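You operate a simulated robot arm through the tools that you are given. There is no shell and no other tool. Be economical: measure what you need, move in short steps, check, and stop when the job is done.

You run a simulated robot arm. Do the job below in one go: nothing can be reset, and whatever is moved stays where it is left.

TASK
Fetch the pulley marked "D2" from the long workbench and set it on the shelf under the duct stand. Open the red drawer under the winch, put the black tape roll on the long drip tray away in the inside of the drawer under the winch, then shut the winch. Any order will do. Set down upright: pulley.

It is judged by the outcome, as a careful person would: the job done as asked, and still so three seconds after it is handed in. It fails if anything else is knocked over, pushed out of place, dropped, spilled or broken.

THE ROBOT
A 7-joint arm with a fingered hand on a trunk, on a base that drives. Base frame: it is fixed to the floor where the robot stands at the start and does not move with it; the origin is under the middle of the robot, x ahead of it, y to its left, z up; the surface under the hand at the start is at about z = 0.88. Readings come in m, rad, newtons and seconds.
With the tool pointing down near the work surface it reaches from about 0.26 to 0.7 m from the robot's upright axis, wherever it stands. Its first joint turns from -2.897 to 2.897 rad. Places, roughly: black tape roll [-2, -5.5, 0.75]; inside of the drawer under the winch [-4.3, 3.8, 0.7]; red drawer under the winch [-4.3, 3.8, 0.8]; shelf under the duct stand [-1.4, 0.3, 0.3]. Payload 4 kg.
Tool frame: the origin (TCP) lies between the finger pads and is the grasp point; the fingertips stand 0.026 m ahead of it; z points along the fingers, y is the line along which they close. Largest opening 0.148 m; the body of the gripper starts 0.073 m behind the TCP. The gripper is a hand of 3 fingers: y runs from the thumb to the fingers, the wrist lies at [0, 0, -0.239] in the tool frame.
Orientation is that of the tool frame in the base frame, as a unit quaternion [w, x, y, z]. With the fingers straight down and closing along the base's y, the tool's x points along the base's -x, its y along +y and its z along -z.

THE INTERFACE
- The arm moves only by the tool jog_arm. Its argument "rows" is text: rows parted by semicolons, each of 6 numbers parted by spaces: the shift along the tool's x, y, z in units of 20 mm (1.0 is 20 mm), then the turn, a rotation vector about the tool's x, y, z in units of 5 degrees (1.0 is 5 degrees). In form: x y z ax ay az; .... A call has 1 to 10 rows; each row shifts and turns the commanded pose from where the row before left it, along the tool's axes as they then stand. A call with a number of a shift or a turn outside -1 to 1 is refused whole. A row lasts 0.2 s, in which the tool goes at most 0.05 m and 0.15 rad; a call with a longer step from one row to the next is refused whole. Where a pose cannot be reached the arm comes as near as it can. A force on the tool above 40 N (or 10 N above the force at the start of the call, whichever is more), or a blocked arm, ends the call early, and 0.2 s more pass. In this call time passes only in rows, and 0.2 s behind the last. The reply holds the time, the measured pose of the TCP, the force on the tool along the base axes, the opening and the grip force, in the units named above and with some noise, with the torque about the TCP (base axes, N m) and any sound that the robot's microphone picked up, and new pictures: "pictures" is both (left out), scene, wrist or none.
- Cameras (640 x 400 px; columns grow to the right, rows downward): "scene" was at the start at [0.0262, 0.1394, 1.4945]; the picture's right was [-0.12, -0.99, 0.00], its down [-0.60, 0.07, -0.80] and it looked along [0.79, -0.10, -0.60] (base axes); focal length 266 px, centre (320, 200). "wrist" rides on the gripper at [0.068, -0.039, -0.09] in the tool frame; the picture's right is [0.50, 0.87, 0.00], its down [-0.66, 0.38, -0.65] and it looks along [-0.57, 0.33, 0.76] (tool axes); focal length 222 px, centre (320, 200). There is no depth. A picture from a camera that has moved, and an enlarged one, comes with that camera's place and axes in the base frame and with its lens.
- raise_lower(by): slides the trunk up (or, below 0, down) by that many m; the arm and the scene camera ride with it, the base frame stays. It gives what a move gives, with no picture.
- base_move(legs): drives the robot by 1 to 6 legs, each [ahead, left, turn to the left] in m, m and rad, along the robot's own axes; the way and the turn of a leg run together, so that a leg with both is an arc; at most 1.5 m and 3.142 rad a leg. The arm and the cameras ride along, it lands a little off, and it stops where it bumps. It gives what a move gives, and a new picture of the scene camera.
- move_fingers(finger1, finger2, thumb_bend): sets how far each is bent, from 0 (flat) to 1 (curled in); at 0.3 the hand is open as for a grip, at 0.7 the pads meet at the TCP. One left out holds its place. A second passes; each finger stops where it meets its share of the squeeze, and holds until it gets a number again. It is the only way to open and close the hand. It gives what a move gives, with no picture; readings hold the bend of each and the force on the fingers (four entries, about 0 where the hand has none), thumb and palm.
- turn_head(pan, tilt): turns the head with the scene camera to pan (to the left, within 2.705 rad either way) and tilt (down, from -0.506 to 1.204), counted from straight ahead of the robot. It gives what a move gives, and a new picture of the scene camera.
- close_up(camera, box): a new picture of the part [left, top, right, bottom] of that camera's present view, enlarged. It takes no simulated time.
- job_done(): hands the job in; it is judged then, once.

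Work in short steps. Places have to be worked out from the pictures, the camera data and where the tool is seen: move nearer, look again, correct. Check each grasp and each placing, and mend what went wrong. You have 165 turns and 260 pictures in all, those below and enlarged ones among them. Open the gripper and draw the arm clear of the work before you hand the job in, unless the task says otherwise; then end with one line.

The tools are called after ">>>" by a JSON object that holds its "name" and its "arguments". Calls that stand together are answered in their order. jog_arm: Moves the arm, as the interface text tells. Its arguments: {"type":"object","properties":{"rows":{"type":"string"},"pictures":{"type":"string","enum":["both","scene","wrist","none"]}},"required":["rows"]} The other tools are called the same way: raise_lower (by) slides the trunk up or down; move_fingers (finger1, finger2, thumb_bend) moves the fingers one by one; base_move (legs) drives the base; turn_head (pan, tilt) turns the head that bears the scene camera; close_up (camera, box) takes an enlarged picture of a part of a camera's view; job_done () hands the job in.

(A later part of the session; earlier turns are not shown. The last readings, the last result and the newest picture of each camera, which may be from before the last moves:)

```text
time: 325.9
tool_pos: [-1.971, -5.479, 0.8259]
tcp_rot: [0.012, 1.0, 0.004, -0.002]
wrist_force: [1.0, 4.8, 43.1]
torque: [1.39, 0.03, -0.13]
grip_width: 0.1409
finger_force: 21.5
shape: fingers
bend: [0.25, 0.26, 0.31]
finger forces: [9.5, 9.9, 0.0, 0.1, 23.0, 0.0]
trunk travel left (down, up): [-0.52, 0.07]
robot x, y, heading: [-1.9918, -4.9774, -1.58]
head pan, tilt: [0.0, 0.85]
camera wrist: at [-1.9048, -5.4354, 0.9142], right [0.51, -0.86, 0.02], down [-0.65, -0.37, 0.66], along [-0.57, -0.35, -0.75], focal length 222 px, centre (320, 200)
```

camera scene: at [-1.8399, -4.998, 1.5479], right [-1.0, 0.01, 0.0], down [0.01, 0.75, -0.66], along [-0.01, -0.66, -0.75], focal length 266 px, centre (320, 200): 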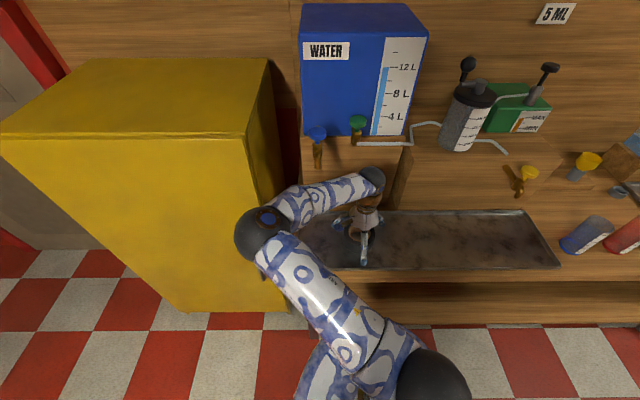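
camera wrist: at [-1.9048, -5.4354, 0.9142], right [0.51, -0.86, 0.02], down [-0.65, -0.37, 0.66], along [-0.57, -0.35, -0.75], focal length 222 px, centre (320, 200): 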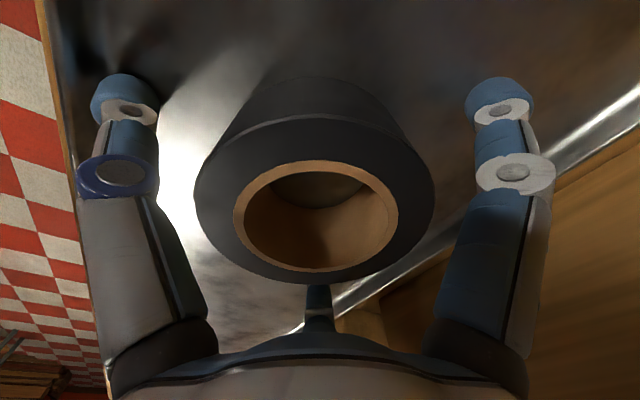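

The fingertips are on the tray. Raise 20 mm to unload, then close.

>>> {"name": "jog_arm", "arguments": {"rows": "0 0 -.5 0 0 0;0 0 -.5 0 0 0", "pictures": "none"}}

>>> {"name": "move_fingers", "arguments": {"finger1": 0.7, "finger2": 0.7, "thumb_bend": 0.7}}

>>> {"name": "jog_arm", "arguments": {"rows": "0 0 0 0 0 0", "pictures": "both"}}

```text
time: 326.5
tool_pos: [-1.972, -5.4785, 0.8419]
tcp_rot: [0.01, 1.0, 0.005, -0.001]
wrist_force: [-0.4, 0.6, 0.7]
torque: [-0.02, 0.0, -0.01]
grip_width: 0.1071
finger_force: 0.1
shape: fingers
bend: [0.35, 0.35, 0.41]
finger forces: [0.0, 0.1, 0.1, 0.0, 0.0, 0.1]
trunk travel left (down, up): [-0.52, 0.07]
robot x, y, heading: [-1.987, -4.9794, -1.581]
head pan, tilt: [0.0, 0.85]
```

```text
time: 327.5
tool_pos: [-1.9716, -5.4791, 0.8424]
tcp_rot: [0.01, 1.0, 0.005, -0.001]
wrist_force: [-0.5, 0.3, 0.7]
torque: [0.01, 0.01, 0.01]
grip_width: 0.0764
finger_force: 16.7
shape: fingers
bend: [0.41, 0.43, 0.55]
finger forces: [10.0, 7.7, 0.0, 0.1, 14.9, 0.0]
trunk travel left (down, up): [-0.52, 0.07]
robot x, y, heading: [-1.9871, -4.9773, -1.578]
head pan, tilt: [0.0, 0.85]
```

```text
time: 327.9
tool_pos: [-1.9715, -5.4776, 0.8425]
tcp_rot: [0.011, 1.0, 0.004, 0.0]
wrist_force: [0.4, -1.0, 0.3]
torque: [0.01, 0.01, 0.06]
grip_width: 0.0768
finger_force: 16.6
shape: fingers
bend: [0.41, 0.43, 0.55]
finger forces: [10.1, 7.8, 0.0, 0.0, 14.9, 0.0]
trunk travel left (down, up): [-0.52, 0.07]
robot x, y, heading: [-1.988, -4.978, -1.58]
head pan, tilt: [0.0, 0.85]
camera scene: at [-1.8398, -4.9981, 1.5479], right [-1.0, 0.01, 0.0], down [0.01, 0.75, -0.66], along [-0.01, -0.66, -0.75], focal length 266 px, centre (320, 200)
camera wrist: at [-1.905, -5.4369, 0.9321], right [0.51, -0.86, 0.02], down [-0.65, -0.37, 0.66], along [-0.56, -0.35, -0.75], focal length 222 px, centre (320, 200)
```

scene: 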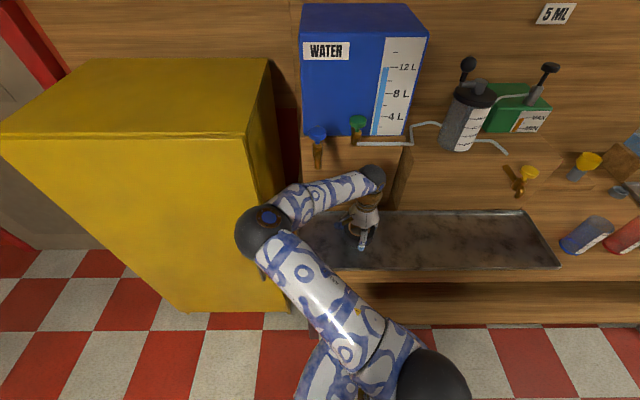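
wrist: 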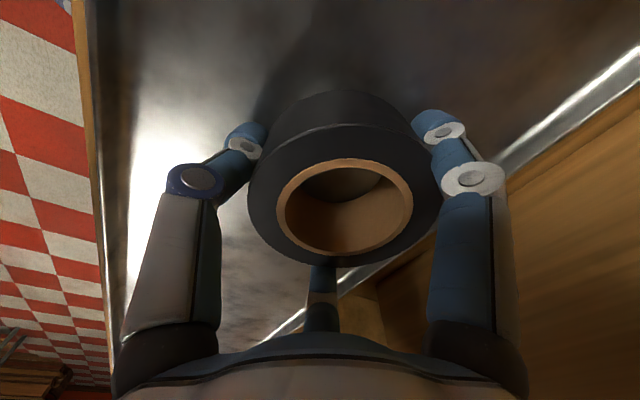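

Tape is gripped by all three fingers (17 N). Lifting gently to check.

>>> {"name": "jog_arm", "arguments": {"rows": "0 0 -.4 0 0 0;0 0 -.6 0 0 0;0 0 -.8 0 0 0;0 0 -1 0 0 0;0 0 -1 0 0 0", "pictures": "wrist"}}

```text
time: 329.1
tool_pos: [-1.9718, -5.4778, 0.9188]
tcp_rot: [0.01, 1.0, 0.004, -0.001]
wrist_force: [-0.7, 0.1, -1.4]
torque: [0.03, -0.02, 0.02]
grip_width: 0.077
finger_force: 17.0
shape: fingers
bend: [0.41, 0.43, 0.55]
finger forces: [9.9, 7.8, 0.0, 0.0, 14.8, 0.0]
trunk travel left (down, up): [-0.52, 0.07]
robot x, y, heading: [-1.9844, -4.9724, -1.578]
head pan, tilt: [0.0, 0.85]
camera wrist: at [-1.9043, -5.4352, 1.0093], right [0.51, -0.86, 0.02], down [-0.65, -0.37, 0.66], along [-0.57, -0.35, -0.75], focal length 222 px, centre (320, 200)
```

wrist: 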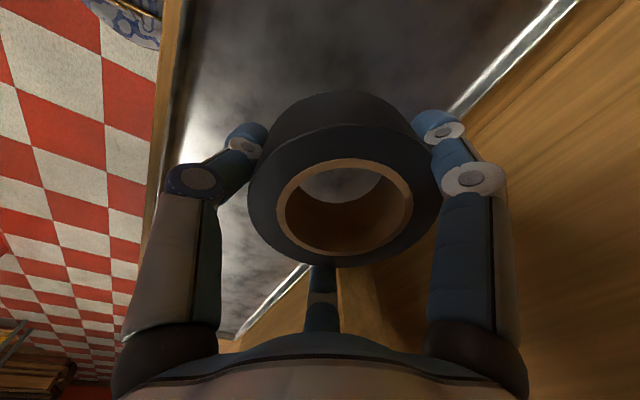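

Tape held. Raise it, pull in, and drive back up the aisle.

>>> {"name": "jog_arm", "arguments": {"rows": "0 0 -1 0 0 0;0 0 -1 0 0 0;0 0 -1 0 0 0;0 -.5 -1 0 0 0;0 -1 -1 0 0 0;0 -1 -1 0 0 0;0 -1 -1 0 0 0;0 -1 0 0 0 0;0 -1 0 0 0 0", "pictures": "none"}}

>>> {"name": "base_move", "arguments": {"legs": [[-0.5, 0, 0], [0, -0.55, 0], [-1.4, 0, 0.01], [-1.4, -0.3, 0]]}}

```text
time: 331.1
tool_pos: [-1.9719, -5.3639, 1.056]
tcp_rot: [0.01, 1.0, 0.005, 0.0]
wrist_force: [0.1, 0.1, -0.8]
torque: [0.08, 0.0, 0.01]
grip_width: 0.0767
finger_force: 16.6
shape: fingers
bend: [0.41, 0.43, 0.55]
finger forces: [10.0, 7.7, 0.0, 0.0, 14.8, 0.0]
trunk travel left (down, up): [-0.52, 0.07]
robot x, y, heading: [-1.9899, -4.9767, -1.58]
head pan, tilt: [0.0, 0.85]
```

```text
time: 350.1
tool_pos: [-2.8418, -2.0674, 1.0556]
tcp_rot: [0.01, 1.0, -0.001, -0.001]
wrist_force: [-0.4, 1.1, -1.6]
torque: [0.02, -0.02, 0.0]
grip_width: 0.0762
finger_force: 16.2
shape: fingers
bend: [0.41, 0.43, 0.55]
finger forces: [10.1, 7.8, 0.1, 0.1, 14.6, 0.0]
trunk travel left (down, up): [-0.52, 0.07]
robot x, y, heading: [-2.853, -1.6801, -1.592]
head pan, tilt: [0.0, 0.85]
camera scene: at [-2.7042, -1.7019, 1.5479], right [-1.0, 0.02, 0.0], down [0.02, 0.75, -0.66], along [-0.01, -0.66, -0.75], focal length 266 px, centre (320, 200)
```

scene: 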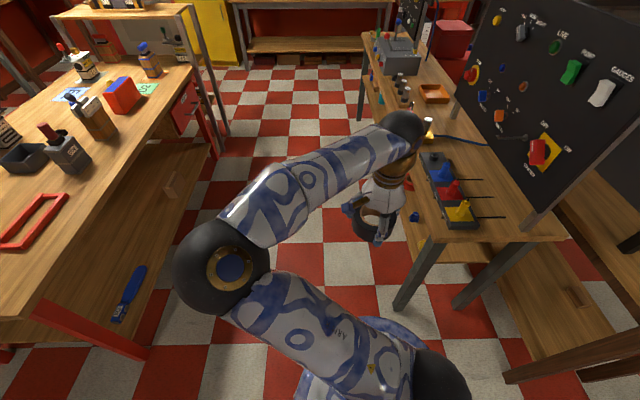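

On track with the tape still held. Continue backing up to y≈2.3.

>>> {"name": "base_move", "arguments": {"legs": [[-1.4, 0, 0.02], [-1.4, 0, 0], [-1.2, 0, 0]]}}

>>> {"name": "turn_head", "arguments": {"pan": -1.57, "tilt": 0.4}}

```text
time: 369.5
tool_pos: [-2.7692, 1.9676, 1.0553]
tcp_rot: [0.011, 1.0, 0.011, -0.001]
wrist_force: [-0.6, 0.1, -0.5]
torque: [0.03, 0.01, -0.02]
grip_width: 0.0763
finger_force: 15.8
shape: fingers
bend: [0.41, 0.43, 0.55]
finger forces: [10.2, 7.7, 0.1, 0.0, 14.6, 0.0]
trunk travel left (down, up): [-0.52, 0.07]
robot x, y, heading: [-2.7925, 2.3541, -1.563]
head pan, tilt: [0.0, 0.85]
camera scene: at [-2.6423, 2.3364, 1.5479], right [-1.0, -0.01, 0.0], down [0.0, 0.75, -0.66], along [0.0, -0.66, -0.75], focal length 266 px, centre (320, 200)
```

scene: 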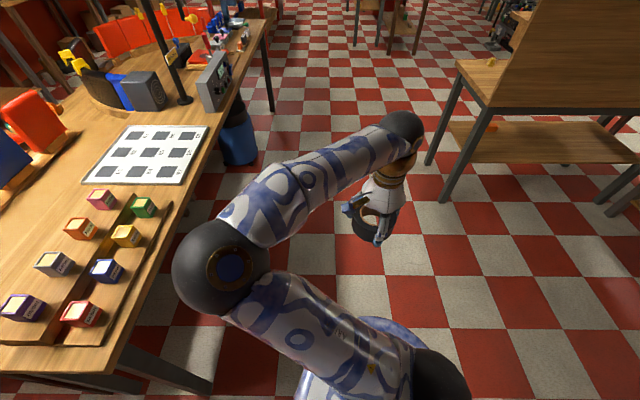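

```text
time: 371.1
tool_pos: [-2.7692, 1.9681, 1.0547]
tcp_rot: [0.01, 1.0, 0.011, 0.0]
wrist_force: [-0.9, -0.9, -0.8]
torque: [0.03, 0.03, 0.03]
grip_width: 0.0766
finger_force: 16.2
shape: fingers
bend: [0.41, 0.43, 0.55]
finger forces: [9.9, 7.7, 0.1, 0.1, 14.6, 0.0]
trunk travel left (down, up): [-0.52, 0.07]
robot x, y, heading: [-2.7924, 2.3581, -1.565]
head pan, tilt: [-1.571, 0.4]
camera scene: at [-2.7354, 2.4139, 1.587], right [-0.01, 1.0, 0.0], down [0.39, 0.0, -0.92], along [-0.92, -0.01, -0.39], focal length 266 px, centre (320, 200)
```

scene: 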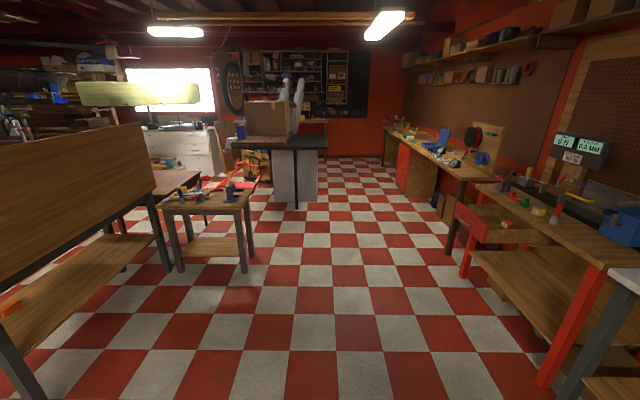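

The drawer is still open. Turn right, drive to x≈-4.25 and face the drawer.

>>> {"name": "base_move", "arguments": {"legs": [[0, 0, -1.57], [1.45, 0, 0], [0, 0, -1.57]]}}

>>> {"name": "turn_head", "arguments": {"pan": 0.0, "tilt": 0.55}}

```text
time: 386.0
tool_pos: [-4.1899, 2.808, 1.0553]
tcp_rot: [0.0, 0.039, 0.999, 0.011]
wrist_force: [-0.5, -0.4, -1.2]
torque: [-0.04, 0.0, -0.01]
grip_width: 0.0757
finger_force: 16.1
shape: fingers
bend: [0.41, 0.43, 0.55]
finger forces: [10.0, 8.0, 0.1, 0.1, 13.9, 0.1]
trunk travel left (down, up): [-0.52, 0.07]
robot x, y, heading: [-4.2018, 2.4206, 1.475]
head pan, tilt: [-1.571, 0.4]
camera scene: at [-4.2697, 2.3652, 1.587], right [-0.1, -1.0, 0.0], down [-0.39, 0.04, -0.92], along [0.92, -0.09, -0.39], focal length 266 px, centre (320, 200)
```

scene: 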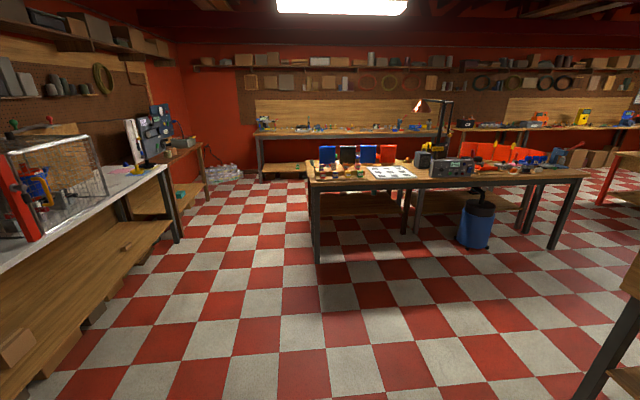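

```text
time: 387.6
tool_pos: [-4.1886, 2.809, 1.0547]
tcp_rot: [0.002, 0.04, 0.999, 0.01]
wrist_force: [-0.9, -1.0, -1.9]
torque: [-0.01, 0.0, 0.01]
grip_width: 0.0756
finger_force: 16.2
shape: fingers
bend: [0.41, 0.43, 0.55]
finger forces: [10.2, 8.0, 0.0, 0.0, 13.9, 0.0]
trunk travel left (down, up): [-0.52, 0.07]
robot x, y, heading: [-4.2081, 2.4225, 1.479]
head pan, tilt: [0.0, 0.55]
camera scene: at [-4.3531, 2.4636, 1.5733], right [1.0, -0.1, 0.0], down [-0.05, -0.52, -0.85], along [0.08, 0.85, -0.52], focal length 266 px, centre (320, 200)
```

scene: 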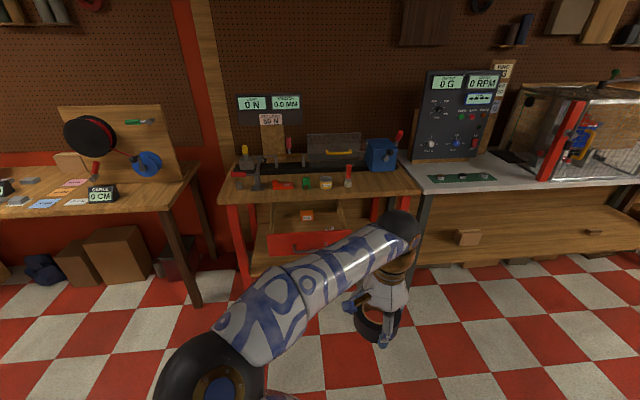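

Drawer is open; I judge its front face near y=3.39 and the bench edge y≈3.62. I'll put the tape down at about (-4.36, 3.515). Straighten and drive ahead 0.5 m.

>>> {"name": "base_move", "arguments": {"legs": [[0, 0.05, 0.09], [0.5, 0, 0]]}}

>>> {"name": "turn_head", "arguments": {"pan": 0.0, "tilt": 0.8}}

>>> {"name": "jog_arm", "arguments": {"rows": "0 0 0 0 0 0", "pictures": "wrist"}}

```text
time: 391.0
tool_pos: [-4.268, 3.2974, 1.0552]
tcp_rot: [0.0, -0.005, 1.0, 0.011]
wrist_force: [0.5, -0.6, -2.1]
torque: [-0.01, 0.01, -0.03]
grip_width: 0.0758
finger_force: 15.6
shape: fingers
bend: [0.41, 0.43, 0.55]
finger forces: [10.1, 8.0, 0.0, 0.0, 14.0, 0.0]
trunk travel left (down, up): [-0.52, 0.07]
robot x, y, heading: [-4.2514, 2.9104, 1.56]
head pan, tilt: [0.0, 0.55]
camera scene: at [-4.4015, 2.9399, 1.5733], right [1.0, -0.01, 0.0], down [0.0, -0.52, -0.85], along [0.01, 0.85, -0.52], focal length 266 px, centre (320, 200)
```

scene: 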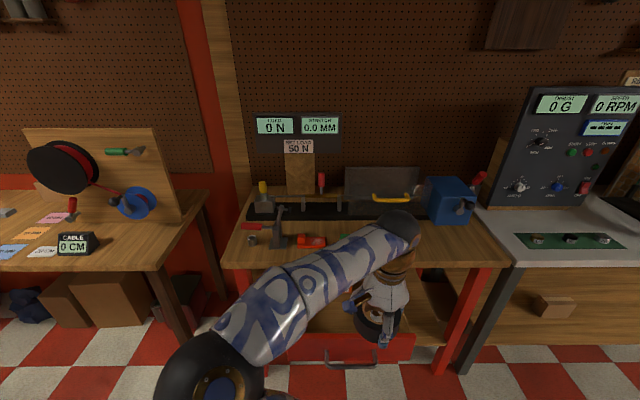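

```text
time: 391.8
tool_pos: [-4.2679, 3.2969, 1.0565]
tcp_rot: [0.001, -0.005, 1.0, 0.011]
wrist_force: [0.8, 0.9, -1.2]
torque: [-0.02, -0.01, -0.02]
grip_width: 0.0756
finger_force: 15.8
shape: fingers
bend: [0.41, 0.43, 0.55]
finger forces: [10.0, 8.0, 0.0, 0.1, 13.9, 0.0]
trunk travel left (down, up): [-0.52, 0.07]
robot x, y, heading: [-4.2491, 2.9085, 1.562]
head pan, tilt: [0.0, 0.799]
camera scene: at [-4.4016, 2.9306, 1.552], right [1.0, -0.01, 0.0], down [-0.01, -0.72, -0.7], along [0.01, 0.7, -0.72], focal length 266 px, centre (320, 200)
```

scene: 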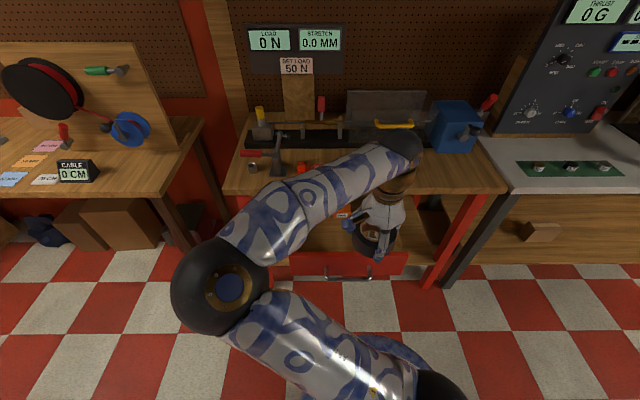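

```text
time: 392.2
tool_pos: [-4.2677, 3.296, 1.0553]
tcp_rot: [0.0, -0.004, 1.0, 0.011]
wrist_force: [0.2, -0.1, -1.9]
torque: [-0.01, 0.02, 0.02]
grip_width: 0.076
finger_force: 16.1
shape: fingers
bend: [0.41, 0.43, 0.55]
finger forces: [9.9, 8.0, 0.0, 0.0, 13.9, 0.0]
trunk travel left (down, up): [-0.52, 0.07]
robot x, y, heading: [-4.2491, 2.9104, 1.567]
head pan, tilt: [0.0, 0.799]
camera wrist: at [-4.3366, 3.2557, 1.145], right [-0.51, 0.86, 0.02], down [0.65, 0.37, 0.66], along [0.57, 0.35, -0.75], focal length 222 px, centre (320, 200)
```

wrist: 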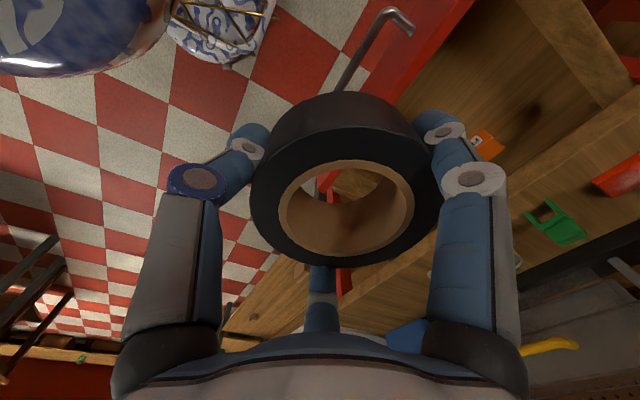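

Gap over the open drawer is y≈3.41–3.60. Moving above its middle, (-4.36, 3.505), still high.

>>> {"name": "jog_arm", "arguments": {"rows": ".5 1 0 0 0 0;.5 1 0 0 0 0;.5 1 0 0 0 0;.5 1 0 0 0 0;.5 1 0 0 0 0;.5 1 0 0 0 0;.5 1 0 0 0 0;.5 1 0 0 0 0;.5 1 0 0 0 0;.1 1 0 0 0 0", "pictures": "both"}}

>>> {"name": "close_up", "arguments": {"camera": "scene", "box": [220, 110, 460, 300]}}

```text
time: 394.4
tool_pos: [-4.3605, 3.497, 1.059]
tcp_rot: [0.001, -0.005, 1.0, 0.011]
wrist_force: [-0.2, 0.6, -1.5]
torque: [-0.04, 0.0, -0.01]
grip_width: 0.0756
finger_force: 16.0
shape: fingers
bend: [0.41, 0.43, 0.56]
finger forces: [10.1, 8.0, 0.1, 0.1, 13.8, 0.1]
trunk travel left (down, up): [-0.52, 0.07]
robot x, y, heading: [-4.2517, 2.9094, 1.562]
head pan, tilt: [0.0, 0.799]
camera scene: at [-4.4016, 2.9309, 1.5519], right [1.0, -0.01, 0.0], down [-0.01, -0.72, -0.7], along [0.01, 0.7, -0.72], focal length 266 px, centre (320, 200)
camera wrist: at [-4.4289, 3.4558, 1.1488], right [-0.51, 0.86, 0.02], down [0.65, 0.37, 0.66], along [0.57, 0.35, -0.75], focal length 222 px, centre (320, 200)
```

scene: 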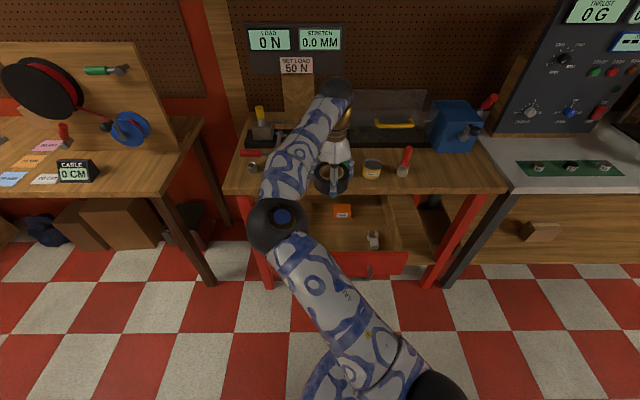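
wrist: 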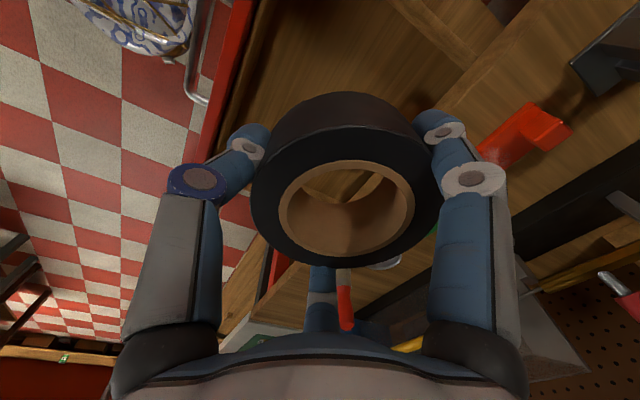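

```text
2.11 times, centred on (340, 205) of scene
camera zoom: at [-4.4016, 2.9309, 1.5519], right [1.0, -0.01, 0.0], down [-0.01, -0.72, -0.7], along [0.01, 0.7, -0.72], focal length 561 px, centre (278, 190)
```

zoom: 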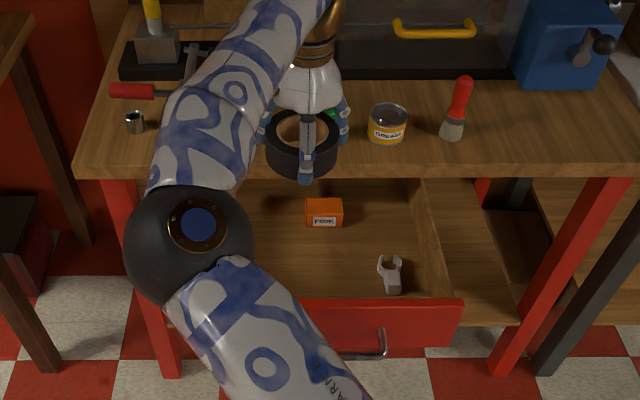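

Bench edge y≈3.645, drawer's inner front y≈3.41, FINE block at (-4.30,3.66), wrench at (-4.19,3.54): the spot (-4.36, 3.515) is free. Lowering.

>>> {"name": "jog_arm", "arguments": {"rows": "0 .45 1 0 0 0;0 .45 1 0 0 0;0 0 1 0 0 0;0 0 1 0 0 0;0 0 1 0 0 0;0 0 1 0 0 0;0 0 1 0 0 0;0 0 1 0 0 0;0 0 1 0 0 0", "pictures": "both"}}

>>> {"name": "close_up", "arguments": {"camera": "scene", "box": [220, 110, 460, 300]}}

```text
time: 396.4
tool_pos: [-4.3621, 3.518, 0.8785]
tcp_rot: [0.0, -0.005, 1.0, 0.01]
wrist_force: [-0.1, -0.3, -0.6]
torque: [-0.03, -0.01, -0.01]
grip_width: 0.0753
finger_force: 15.6
shape: fingers
bend: [0.41, 0.43, 0.56]
finger forces: [10.1, 8.0, 0.1, 0.1, 13.7, 0.0]
trunk travel left (down, up): [-0.52, 0.07]
robot x, y, heading: [-4.2535, 2.9116, 1.56]
head pan, tilt: [0.0, 0.799]
camera scene: at [-4.4016, 2.9308, 1.5519], right [1.0, -0.01, 0.0], down [-0.01, -0.72, -0.7], along [0.01, 0.7, -0.72], focal length 266 px, centre (320, 200)
camera wrist: at [-4.4299, 3.4767, 0.9674], right [-0.51, 0.86, 0.02], down [0.65, 0.37, 0.66], along [0.57, 0.35, -0.75], focal length 222 px, centre (320, 200)
```

scene: 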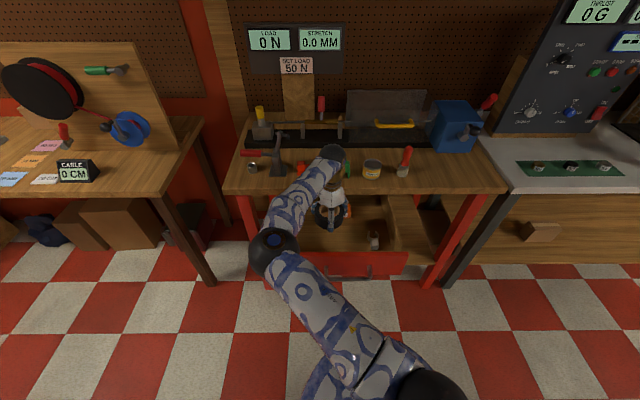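
wrist: 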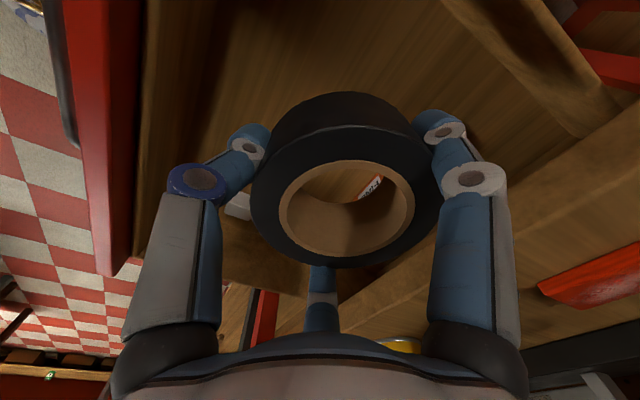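

```text
2.11 times, centred on (340, 205) of scene
camera zoom: at [-4.4016, 2.9308, 1.5519], right [1.0, -0.01, 0.0], down [-0.01, -0.72, -0.7], along [0.01, 0.7, -0.72], focal length 561 px, centre (278, 190)
```

zoom: 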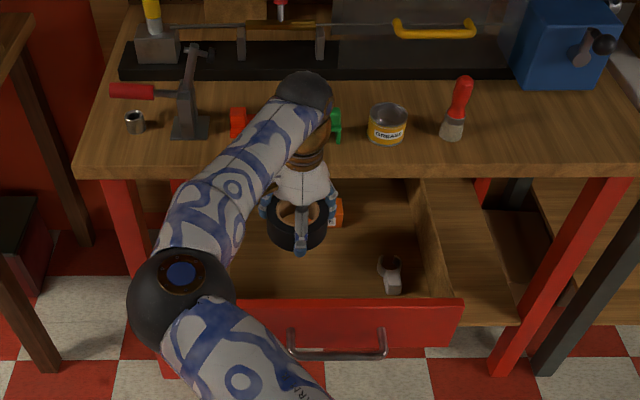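

Tape is entering the drawer squarely. Lower further with care.

>>> {"name": "jog_arm", "arguments": {"rows": "0 0 .8 0 0 0;0 0 .8 0 0 0;0 0 .7 0 0 0;0 0 .5 0 0 0", "pictures": "none"}}

>>> {"name": "jog_arm", "arguments": {"rows": "0 0 .4 0 0 0;0 0 .3 0 0 0", "pictures": "wrist"}}

```text
time: 397.4
tool_pos: [-4.3609, 3.5188, 0.8227]
tcp_rot: [0.001, -0.004, 1.0, 0.011]
wrist_force: [-0.4, -0.1, -1.6]
torque: [0.01, 0.03, -0.02]
grip_width: 0.0756
finger_force: 15.4
shape: fingers
bend: [0.41, 0.43, 0.56]
finger forces: [10.2, 7.9, 0.0, 0.0, 13.7, 0.1]
trunk travel left (down, up): [-0.52, 0.07]
robot x, y, heading: [-4.2486, 2.9083, 1.565]
head pan, tilt: [0.0, 0.799]
```

```text
time: 398.0
tool_pos: [-4.3621, 3.5183, 0.8107]
tcp_rot: [0.001, -0.005, 1.0, 0.01]
wrist_force: [-0.4, 0.2, -1.9]
torque: [-0.02, 0.02, -0.01]
grip_width: 0.0758
finger_force: 16.1
shape: fingers
bend: [0.41, 0.43, 0.56]
finger forces: [10.2, 7.9, 0.0, 0.0, 13.7, 0.1]
trunk travel left (down, up): [-0.52, 0.07]
robot x, y, heading: [-4.2509, 2.9089, 1.561]
head pan, tilt: [0.0, 0.799]
camera wrist: at [-4.4304, 3.4778, 0.8998], right [-0.51, 0.86, 0.02], down [0.65, 0.37, 0.66], along [0.57, 0.35, -0.75], focal length 222 px, centre (320, 200)
```

wrist: 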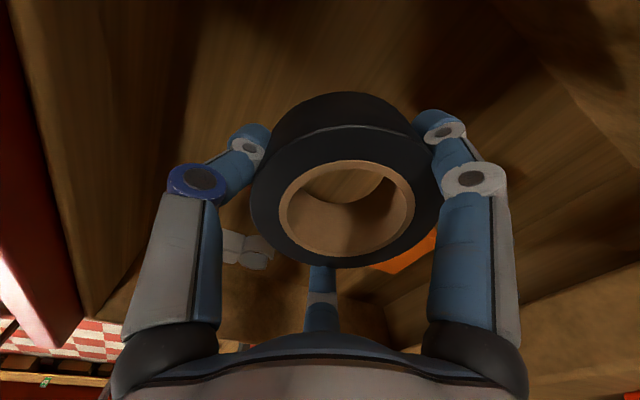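

No contact yet; continue in small steps.

>>> {"name": "jog_arm", "arguments": {"rows": "0 0 .4 0 0 0;0 0 .3 0 0 0", "pictures": "none"}}

>>> {"name": "jog_arm", "arguments": {"rows": "0 0 .3 0 0 0;0 0 .25 0 0 0", "pictures": "none"}}

>>> {"name": "jog_arm", "arguments": {"rows": "0 0 .25 0 0 0", "pictures": "none"}}

```text
time: 398.6
tool_pos: [-4.3614, 3.5196, 0.796]
tcp_rot: [0.0, -0.004, 1.0, 0.01]
wrist_force: [-0.7, -1.2, -1.8]
torque: [-0.01, 0.01, -0.01]
grip_width: 0.0757
finger_force: 15.6
shape: fingers
bend: [0.41, 0.43, 0.56]
finger forces: [10.2, 8.1, 0.1, 0.0, 13.6, 0.0]
trunk travel left (down, up): [-0.52, 0.07]
robot x, y, heading: [-4.2529, 2.9122, 1.56]
head pan, tilt: [0.0, 0.799]
```

```text
time: 399.2
tool_pos: [-4.3607, 3.5184, 0.7854]
tcp_rot: [0.001, -0.004, 1.0, 0.01]
wrist_force: [-0.9, 0.0, -2.3]
torque: [-0.02, -0.02, -0.03]
grip_width: 0.0757
finger_force: 15.6
shape: fingers
bend: [0.41, 0.43, 0.56]
finger forces: [10.2, 8.0, 0.0, 0.0, 13.6, 0.0]
trunk travel left (down, up): [-0.52, 0.07]
robot x, y, heading: [-4.2501, 2.9086, 1.563]
head pan, tilt: [0.0, 0.799]
```

```text
time: 399.6
tool_pos: [-4.361, 3.5188, 0.7801]
tcp_rot: [0.0, -0.005, 1.0, 0.011]
wrist_force: [-0.1, 1.0, -1.4]
torque: [-0.04, -0.02, -0.01]
grip_width: 0.0754
finger_force: 16.2
shape: fingers
bend: [0.41, 0.43, 0.56]
finger forces: [10.1, 8.1, 0.0, 0.0, 13.7, 0.1]
trunk travel left (down, up): [-0.52, 0.07]
robot x, y, heading: [-4.2499, 2.9063, 1.564]
head pan, tilt: [0.0, 0.799]
```

>>> {"name": "jog_arm", "arguments": {"rows": "0 0 .25 0 0 0", "pictures": "none"}}

>>> {"name": "jog_arm", "arguments": {"rows": "0 0 .2 0 0 0", "pictures": "none"}}

>>> {"name": "jog_arm", "arguments": {"rows": "0 0 .2 0 0 0", "pictures": "both"}}

>>> {"name": "close_up", "arguments": {"camera": "scene", "box": [240, 140, 440, 290]}}

```text
time: 400.0
tool_pos: [-4.3622, 3.5192, 0.7746]
tcp_rot: [0.001, -0.004, 1.0, 0.011]
wrist_force: [0.4, -0.5, -2.2]
torque: [-0.02, -0.01, 0.0]
grip_width: 0.0755
finger_force: 15.8
shape: fingers
bend: [0.41, 0.43, 0.56]
finger forces: [10.2, 8.0, 0.0, 0.0, 13.7, 0.0]
trunk travel left (down, up): [-0.52, 0.07]
robot x, y, heading: [-4.2462, 2.9088, 1.568]
head pan, tilt: [0.0, 0.799]
```

```text
time: 400.4
tool_pos: [-4.3606, 3.52, 0.7716]
tcp_rot: [0.001, -0.004, 1.0, 0.011]
wrist_force: [-0.3, 0.0, -1.7]
torque: [-0.02, 0.0, -0.03]
grip_width: 0.0755
finger_force: 15.6
shape: fingers
bend: [0.41, 0.43, 0.56]
finger forces: [10.2, 8.0, 0.0, 0.0, 13.7, 0.1]
trunk travel left (down, up): [-0.52, 0.07]
robot x, y, heading: [-4.2505, 2.9098, 1.561]
head pan, tilt: [0.0, 0.799]
```

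```text
time: 400.8
tool_pos: [-4.3612, 3.5193, 0.7666]
tcp_rot: [0.001, -0.003, 1.0, 0.01]
wrist_force: [-0.3, 0.0, -0.3]
torque: [-0.04, 0.0, 0.0]
grip_width: 0.0758
finger_force: 15.8
shape: fingers
bend: [0.41, 0.43, 0.56]
finger forces: [10.2, 8.1, 0.0, 0.0, 13.7, 0.0]
trunk travel left (down, up): [-0.52, 0.07]
robot x, y, heading: [-4.2495, 2.9089, 1.557]
head pan, tilt: [0.0, 0.799]
camera scene: at [-4.4016, 2.9308, 1.5519], right [1.0, -0.01, 0.0], down [-0.01, -0.72, -0.7], along [0.01, 0.7, -0.72], focal length 266 px, centre (320, 200)
camera wrist: at [-4.4292, 3.4789, 0.8566], right [-0.51, 0.86, 0.02], down [0.65, 0.37, 0.66], along [0.57, 0.35, -0.75], focal length 222 px, centre (320, 200)
```

scene: 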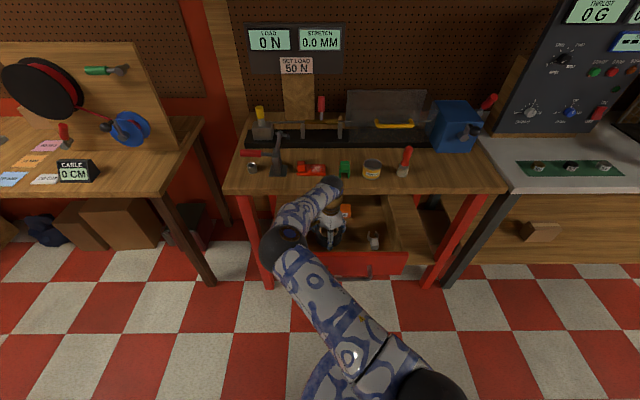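
wrist: 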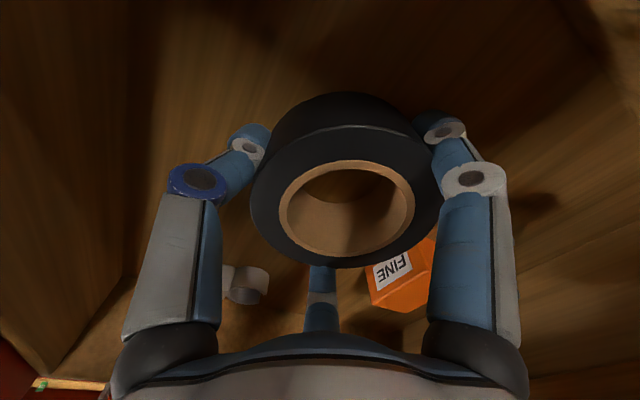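

```text
2.67 times, centred on (340, 215) of scene
camera zoom: at [-4.4016, 2.9308, 1.5519], right [1.0, -0.01, 0.0], down [-0.01, -0.72, -0.7], along [0.01, 0.7, -0.72], focal length 710 px, centre (267, 160)
```

zoom: 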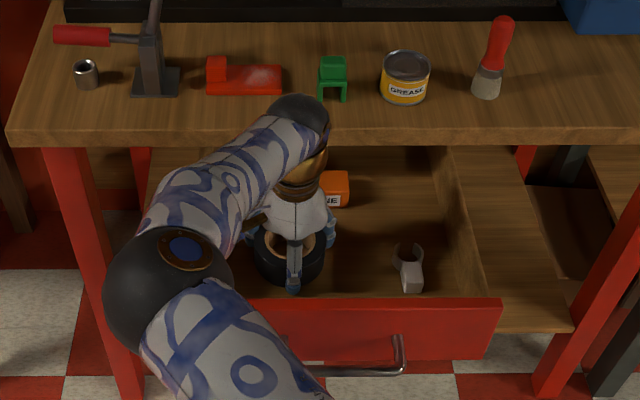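

Weight has come off (−0.3 N): the tape rests on the drawer floor. Open the fingers slightly and check.

>>> {"name": "move_fingers", "arguments": {"finger1": 0.36, "finger2": 0.37, "thumb_bend": 0.42}}

>>> {"name": "jog_arm", "arguments": {"rows": "0 0 -.3 0 0 0;0 0 -.5 0 0 0;0 0 -.6 0 0 0", "pictures": "wrist"}}

```text
time: 401.8
tool_pos: [-4.3616, 3.5201, 0.767]
tcp_rot: [0.001, -0.004, 1.0, 0.01]
wrist_force: [-0.1, 0.7, 0.2]
torque: [0.03, -0.01, -0.01]
grip_width: 0.0978
finger_force: 0.1
shape: fingers
bend: [0.36, 0.37, 0.42]
finger forces: [0.0, 0.0, 0.1, 0.0, 0.0, 0.0]
trunk travel left (down, up): [-0.52, 0.07]
robot x, y, heading: [-4.2519, 2.9095, 1.557]
head pan, tilt: [0.0, 0.799]
```

```text
time: 402.6
tool_pos: [-4.3606, 3.52, 0.7949]
tcp_rot: [0.001, -0.003, 1.0, 0.011]
wrist_force: [0.7, 0.1, -0.3]
torque: [-0.02, 0.0, 0.0]
grip_width: 0.098
finger_force: 0.1
shape: fingers
bend: [0.36, 0.37, 0.42]
finger forces: [0.0, 0.0, 0.0, 0.0, 0.0, 0.1]
trunk travel left (down, up): [-0.52, 0.07]
robot x, y, heading: [-4.2488, 2.9086, 1.559]
head pan, tilt: [0.0, 0.799]
camera wrist: at [-4.4282, 3.4782, 0.8852], right [-0.51, 0.86, 0.02], down [0.65, 0.37, 0.66], along [0.57, 0.35, -0.75], focal length 222 px, centre (320, 200)
```

wrist: 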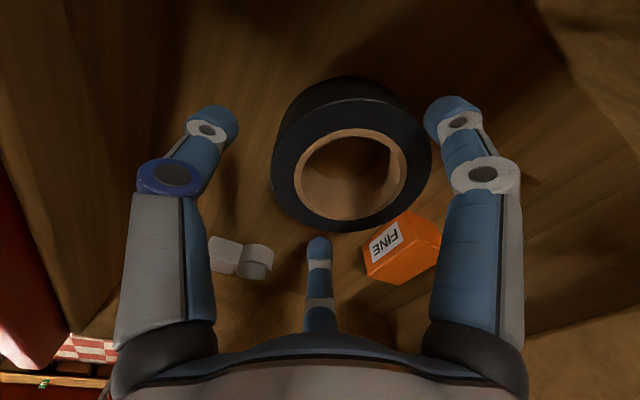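

Tape lies flat inside the drawer, clear of the other items. Raise the hand straight up, then back away.

>>> {"name": "jog_arm", "arguments": {"rows": "0 0 -1 0 0 0;0 0 -1 0 0 0;0 0 -1 0 0 0;0 0 -1 0 0 0;0 0 -1 0 0 0;0 0 -1 0 0 0;0 0 -1 0 0 0;0 0 -1 0 0 0;0 0 -1 0 0 0;0 0 -1 0 0 0", "pictures": "none"}}

>>> {"name": "base_move", "arguments": {"legs": [[-0.45, 0, 0]]}}

>>> {"name": "close_up", "arguments": {"camera": "scene", "box": [220, 100, 460, 280]}}

```text
time: 404.8
tool_pos: [-4.3624, 3.5149, 0.9951]
tcp_rot: [0.002, -0.003, 1.0, 0.011]
wrist_force: [0.7, 0.0, 1.0]
torque: [0.01, 0.03, 0.0]
grip_width: 0.0979
finger_force: 0.1
shape: fingers
bend: [0.36, 0.37, 0.42]
finger forces: [0.0, 0.1, 0.1, 0.0, 0.1, 0.0]
trunk travel left (down, up): [-0.52, 0.07]
robot x, y, heading: [-4.2544, 2.9121, 1.561]
head pan, tilt: [0.0, 0.799]
```

```text
time: 407.5
tool_pos: [-4.3643, 3.0657, 0.9946]
tcp_rot: [0.001, 0.0, 1.0, 0.01]
wrist_force: [-0.2, 0.1, -0.4]
torque: [-0.05, -0.01, -0.02]
grip_width: 0.098
finger_force: 0.1
shape: fingers
bend: [0.36, 0.37, 0.42]
finger forces: [0.0, 0.0, 0.0, 0.0, 0.0, 0.0]
trunk travel left (down, up): [-0.52, 0.07]
robot x, y, heading: [-4.2565, 2.4573, 1.556]
head pan, tilt: [0.0, 0.799]
camera scene: at [-4.4076, 2.4805, 1.5519], right [1.0, -0.02, 0.0], down [-0.01, -0.72, -0.7], along [0.01, 0.7, -0.72], focal length 266 px, centre (320, 200)
```

scene: 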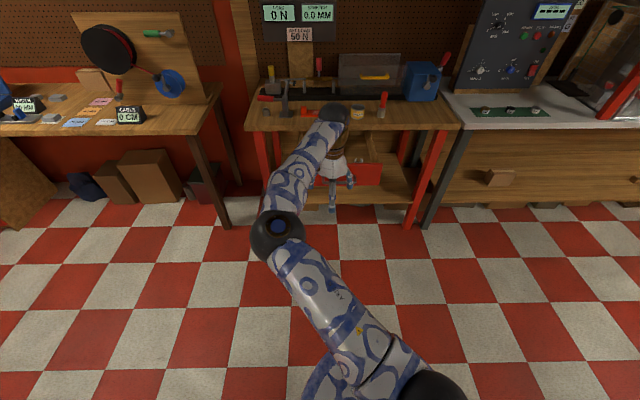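

```text
2.22 times, centred on (340, 190) of scene
camera zoom: at [-4.4076, 2.4805, 1.5519], right [1.0, -0.02, 0.0], down [-0.01, -0.72, -0.7], along [0.01, 0.7, -0.72], focal length 592 px, centre (276, 222)
```

zoom: 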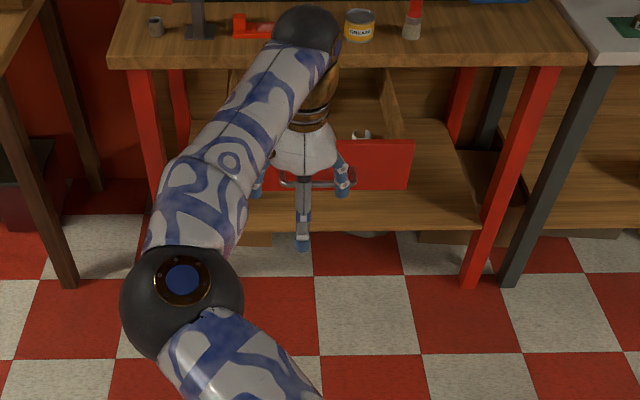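

Now fold the fingers into a fist, lower the trunk and point the hand forward to push the drawer shut.

>>> {"name": "move_fingers", "arguments": {"finger1": 0.75, "finger2": 0.75, "thumb_bend": 0.75}}

>>> {"name": "raise_lower", "arguments": {"by": -0.26}}

>>> {"name": "jog_arm", "arguments": {"rows": "-.5 0 0 -1 0 0;-.5 0 0 -1 0 0;-.5 0 0 -1 0 0;-.5 0 0 -1 0 0;-.5 0 0 -1 0 0;-.2 0 0 -1 0 0;0 0 0 -1 0 0;0 0 0 -1 0 0;0 0 0 -1 0 0;0 0 0 -1 0 0", "pictures": "none"}}

>>> {"name": "jog_arm", "arguments": {"rows": "0 0 0 -1 0 0;0 0 0 -1 0 0;0 0 0 -1 0 0;0 0 0 -1 0 0;0 0 0 -1 0 0;0 0 0 -1 0 0;0 0 0 -1 0 0;0 0 0 -1 0 0", "pictures": "scene"}}

>>> {"name": "close_up", "arguments": {"camera": "scene", "box": [220, 60, 460, 240]}}

```text
time: 408.5
tool_pos: [-4.3617, 3.0658, 0.994]
tcp_rot: [0.001, 0.0, 1.0, 0.011]
wrist_force: [0.1, -0.1, 0.6]
torque: [-0.02, 0.0, 0.01]
grip_width: 0.0
finger_force: 0.0
shape: fingers
bend: [0.72, 0.72, 0.75]
finger forces: [0.1, 0.0, 0.0, 0.0, 0.0, 0.0]
trunk travel left (down, up): [-0.52, 0.07]
robot x, y, heading: [-4.257, 2.4606, 1.551]
head pan, tilt: [0.0, 0.799]
```

```text
time: 411.2
tool_pos: [-4.3636, 3.0658, 0.7356]
tcp_rot: [0.001, 0.001, 1.0, 0.01]
wrist_force: [-0.2, -0.2, -0.2]
torque: [-0.02, 0.02, 0.01]
grip_width: 0.0
finger_force: 0.0
shape: fingers
bend: [0.72, 0.72, 0.75]
finger forces: [0.1, 0.0, 0.0, 0.0, 0.0, 0.0]
trunk travel left (down, up): [-0.26, 0.33]
robot x, y, heading: [-4.2571, 2.4594, 1.551]
head pan, tilt: [0.0, 0.799]
```

```text
time: 413.4
tool_pos: [-4.3086, 3.0649, 0.7339]
tcp_rot: [0.002, 0.0, 0.901, 0.433]
wrist_force: [-0.1, -0.4, -0.5]
torque: [-0.03, -0.03, -0.03]
grip_width: 0.0
finger_force: 0.0
shape: fingers
bend: [0.72, 0.72, 0.75]
finger forces: [0.1, 0.0, 0.0, 0.0, 0.0, 0.0]
trunk travel left (down, up): [-0.26, 0.33]
robot x, y, heading: [-4.2565, 2.4583, 1.555]
head pan, tilt: [0.0, 0.799]
```

```text
time: 415.2
tool_pos: [-4.3094, 3.0668, 0.736]
tcp_rot: [0.001, 0.0, 0.699, 0.715]
wrist_force: [0.1, 0.2, 0.2]
torque: [0.01, -0.01, -0.01]
grip_width: 0.0
finger_force: 0.0
shape: fingers
bend: [0.72, 0.72, 0.75]
finger forces: [0.0, 0.1, 0.0, 0.1, 0.1, 0.1]
trunk travel left (down, up): [-0.26, 0.33]
robot x, y, heading: [-4.2597, 2.4612, 1.552]
head pan, tilt: [0.0, 0.799]
camera scene: at [-4.4075, 2.4805, 1.292], right [1.0, -0.02, 0.0], down [-0.01, -0.72, -0.7], along [0.01, 0.7, -0.72], focal length 266 px, centre (320, 200)
```

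scene: 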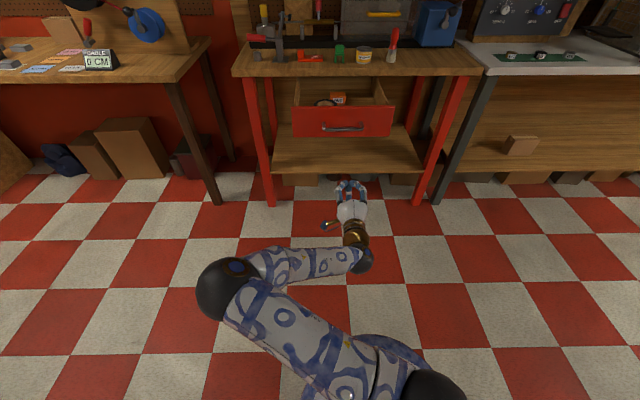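

```text
2.22 times, centred on (340, 150) of scene
camera zoom: at [-4.4075, 2.4805, 1.292], right [1.0, -0.02, 0.0], down [-0.01, -0.72, -0.7], along [0.01, 0.7, -0.72], focal length 592 px, centre (276, 311)
```

zoom: 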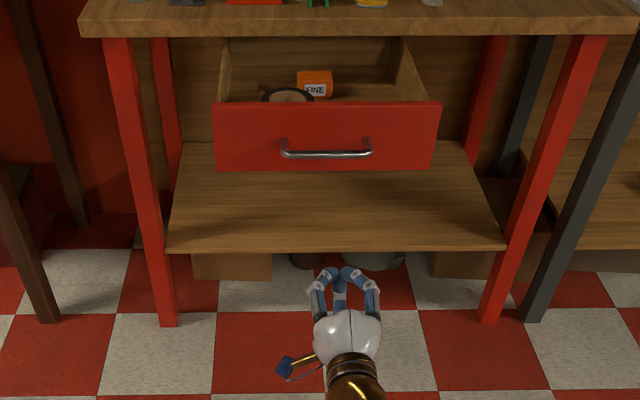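

The tape lies inside. Drive ahead 0.26 m so the fist is just short of the drawer front, slightly below the handle.

>>> {"name": "base_move", "arguments": {"legs": [[0.24, 0, 0.01]]}}

>>> {"name": "jog_arm", "arguments": {"rows": "0 -.6 0 0 0 0;0 0 .3 0 0 0", "pictures": "scene"}}

>>> {"name": "close_up", "arguments": {"camera": "scene", "box": [220, 100, 460, 280]}}

```text
time: 416.9
tool_pos: [-4.3092, 3.2996, 0.7357]
tcp_rot: [-0.002, -0.004, 0.699, 0.715]
wrist_force: [-0.5, 0.0, 0.9]
torque: [-0.02, 0.01, 0.02]
grip_width: 0.0003
finger_force: 0.1
shape: fingers
bend: [0.72, 0.72, 0.75]
finger forces: [0.0, 0.0, 0.0, 0.0, 0.1, 0.0]
trunk travel left (down, up): [-0.26, 0.33]
robot x, y, heading: [-4.2531, 2.6934, 1.561]
head pan, tilt: [0.0, 0.799]
camera scene: at [-4.4043, 2.714, 1.2919], right [1.0, -0.01, 0.0], down [-0.01, -0.72, -0.7], along [0.01, 0.7, -0.72], focal length 266 px, centre (320, 200)
```

scene: 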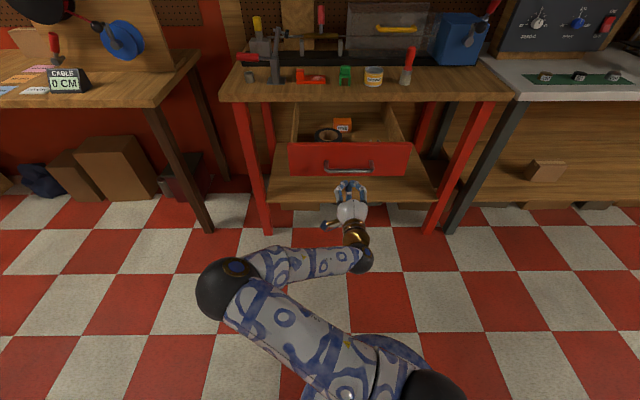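

```text
time: 417.5
tool_pos: [-4.3097, 3.307, 0.724]
tcp_rot: [-0.002, -0.004, 0.7, 0.714]
wrist_force: [0.0, 0.2, -0.2]
torque: [-0.03, 0.0, -0.01]
grip_width: 0.0
finger_force: 0.0
shape: fingers
bend: [0.72, 0.72, 0.75]
finger forces: [0.0, 0.0, 0.1, 0.1, 0.0, 0.0]
trunk travel left (down, up): [-0.26, 0.33]
robot x, y, heading: [-4.2551, 2.6942, 1.559]
head pan, tilt: [0.0, 0.799]
camera scene: at [-4.4043, 2.7141, 1.2919], right [1.0, -0.01, 0.0], down [-0.01, -0.72, -0.7], along [0.01, 0.7, -0.72], focal length 266 px, centre (320, 200)
```

scene: 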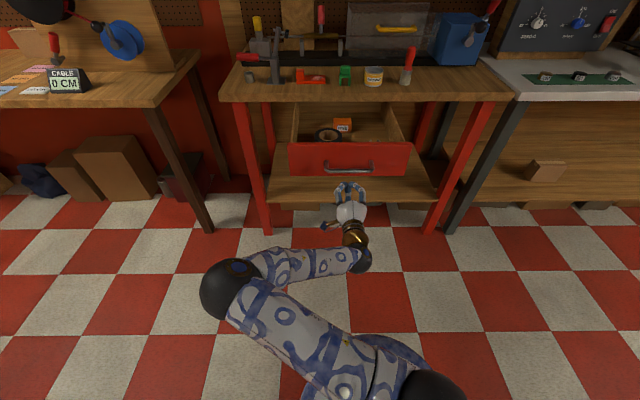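

```text
2.22 times, centred on (340, 190) of scene
camera zoom: at [-4.4043, 2.7141, 1.2919], right [1.0, -0.01, 0.0], down [-0.01, -0.72, -0.7], along [0.01, 0.7, -0.72], focal length 592 px, centre (276, 222)
```

zoom: 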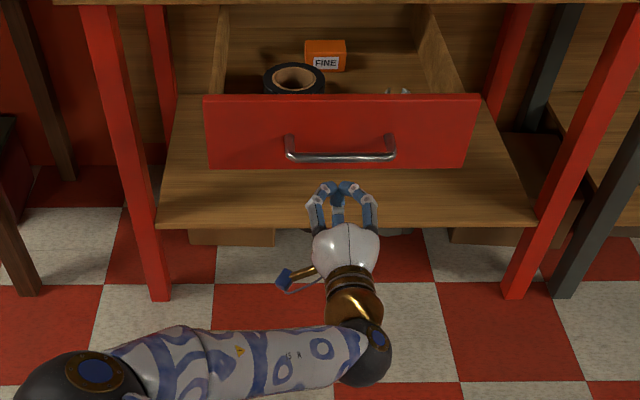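

The face spans z≈0.722–0.845 with the handle at 0.775, so I raise the fist to z≈0.81 (above the handle) and push.

>>> {"name": "jog_arm", "arguments": {"rows": "0 .9 0 0 0 0;0 .9 0 0 0 0;0 .9 0 0 0 0;0 .9 0 0 0 0;0 .8 0 0 0 0;0 0 .7 0 0 0;0 0 .7 0 0 0;0 0 .7 0 0 0;0 0 .7 0 0 0", "pictures": "scene"}}

>>> {"name": "close_up", "arguments": {"camera": "scene", "box": [220, 60, 460, 240]}}

```text
time: 419.5
tool_pos: [-4.311, 3.3611, 0.8125]
tcp_rot: [-0.001, -0.004, 0.7, 0.715]
wrist_force: [0.4, -0.6, 0.1]
torque: [-0.01, 0.01, 0.01]
grip_width: 0.0
finger_force: 0.0
shape: fingers
bend: [0.72, 0.72, 0.75]
finger forces: [0.0, 0.0, 0.1, 0.0, 0.0, 0.0]
trunk travel left (down, up): [-0.26, 0.33]
robot x, y, heading: [-4.2536, 2.6893, 1.56]
head pan, tilt: [0.0, 0.799]
camera scene: at [-4.4043, 2.714, 1.2919], right [1.0, -0.01, 0.0], down [-0.01, -0.72, -0.7], along [0.01, 0.7, -0.72], focal length 266 px, centre (320, 200)
```

scene: 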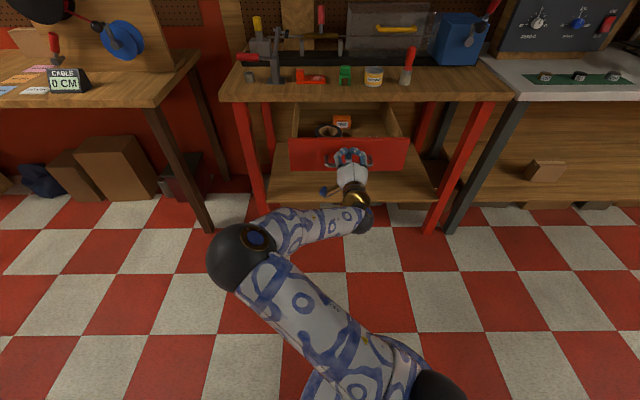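

```text
2.22 times, centred on (340, 150) of scene
camera zoom: at [-4.4043, 2.714, 1.2919], right [1.0, -0.01, 0.0], down [-0.01, -0.72, -0.7], along [0.01, 0.7, -0.72], focal length 592 px, centre (276, 311)
```

zoom: 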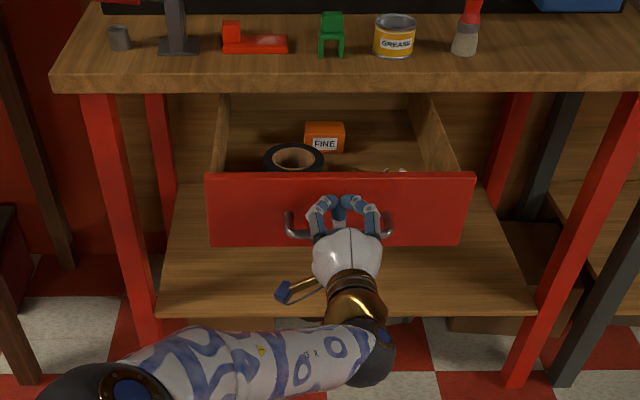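

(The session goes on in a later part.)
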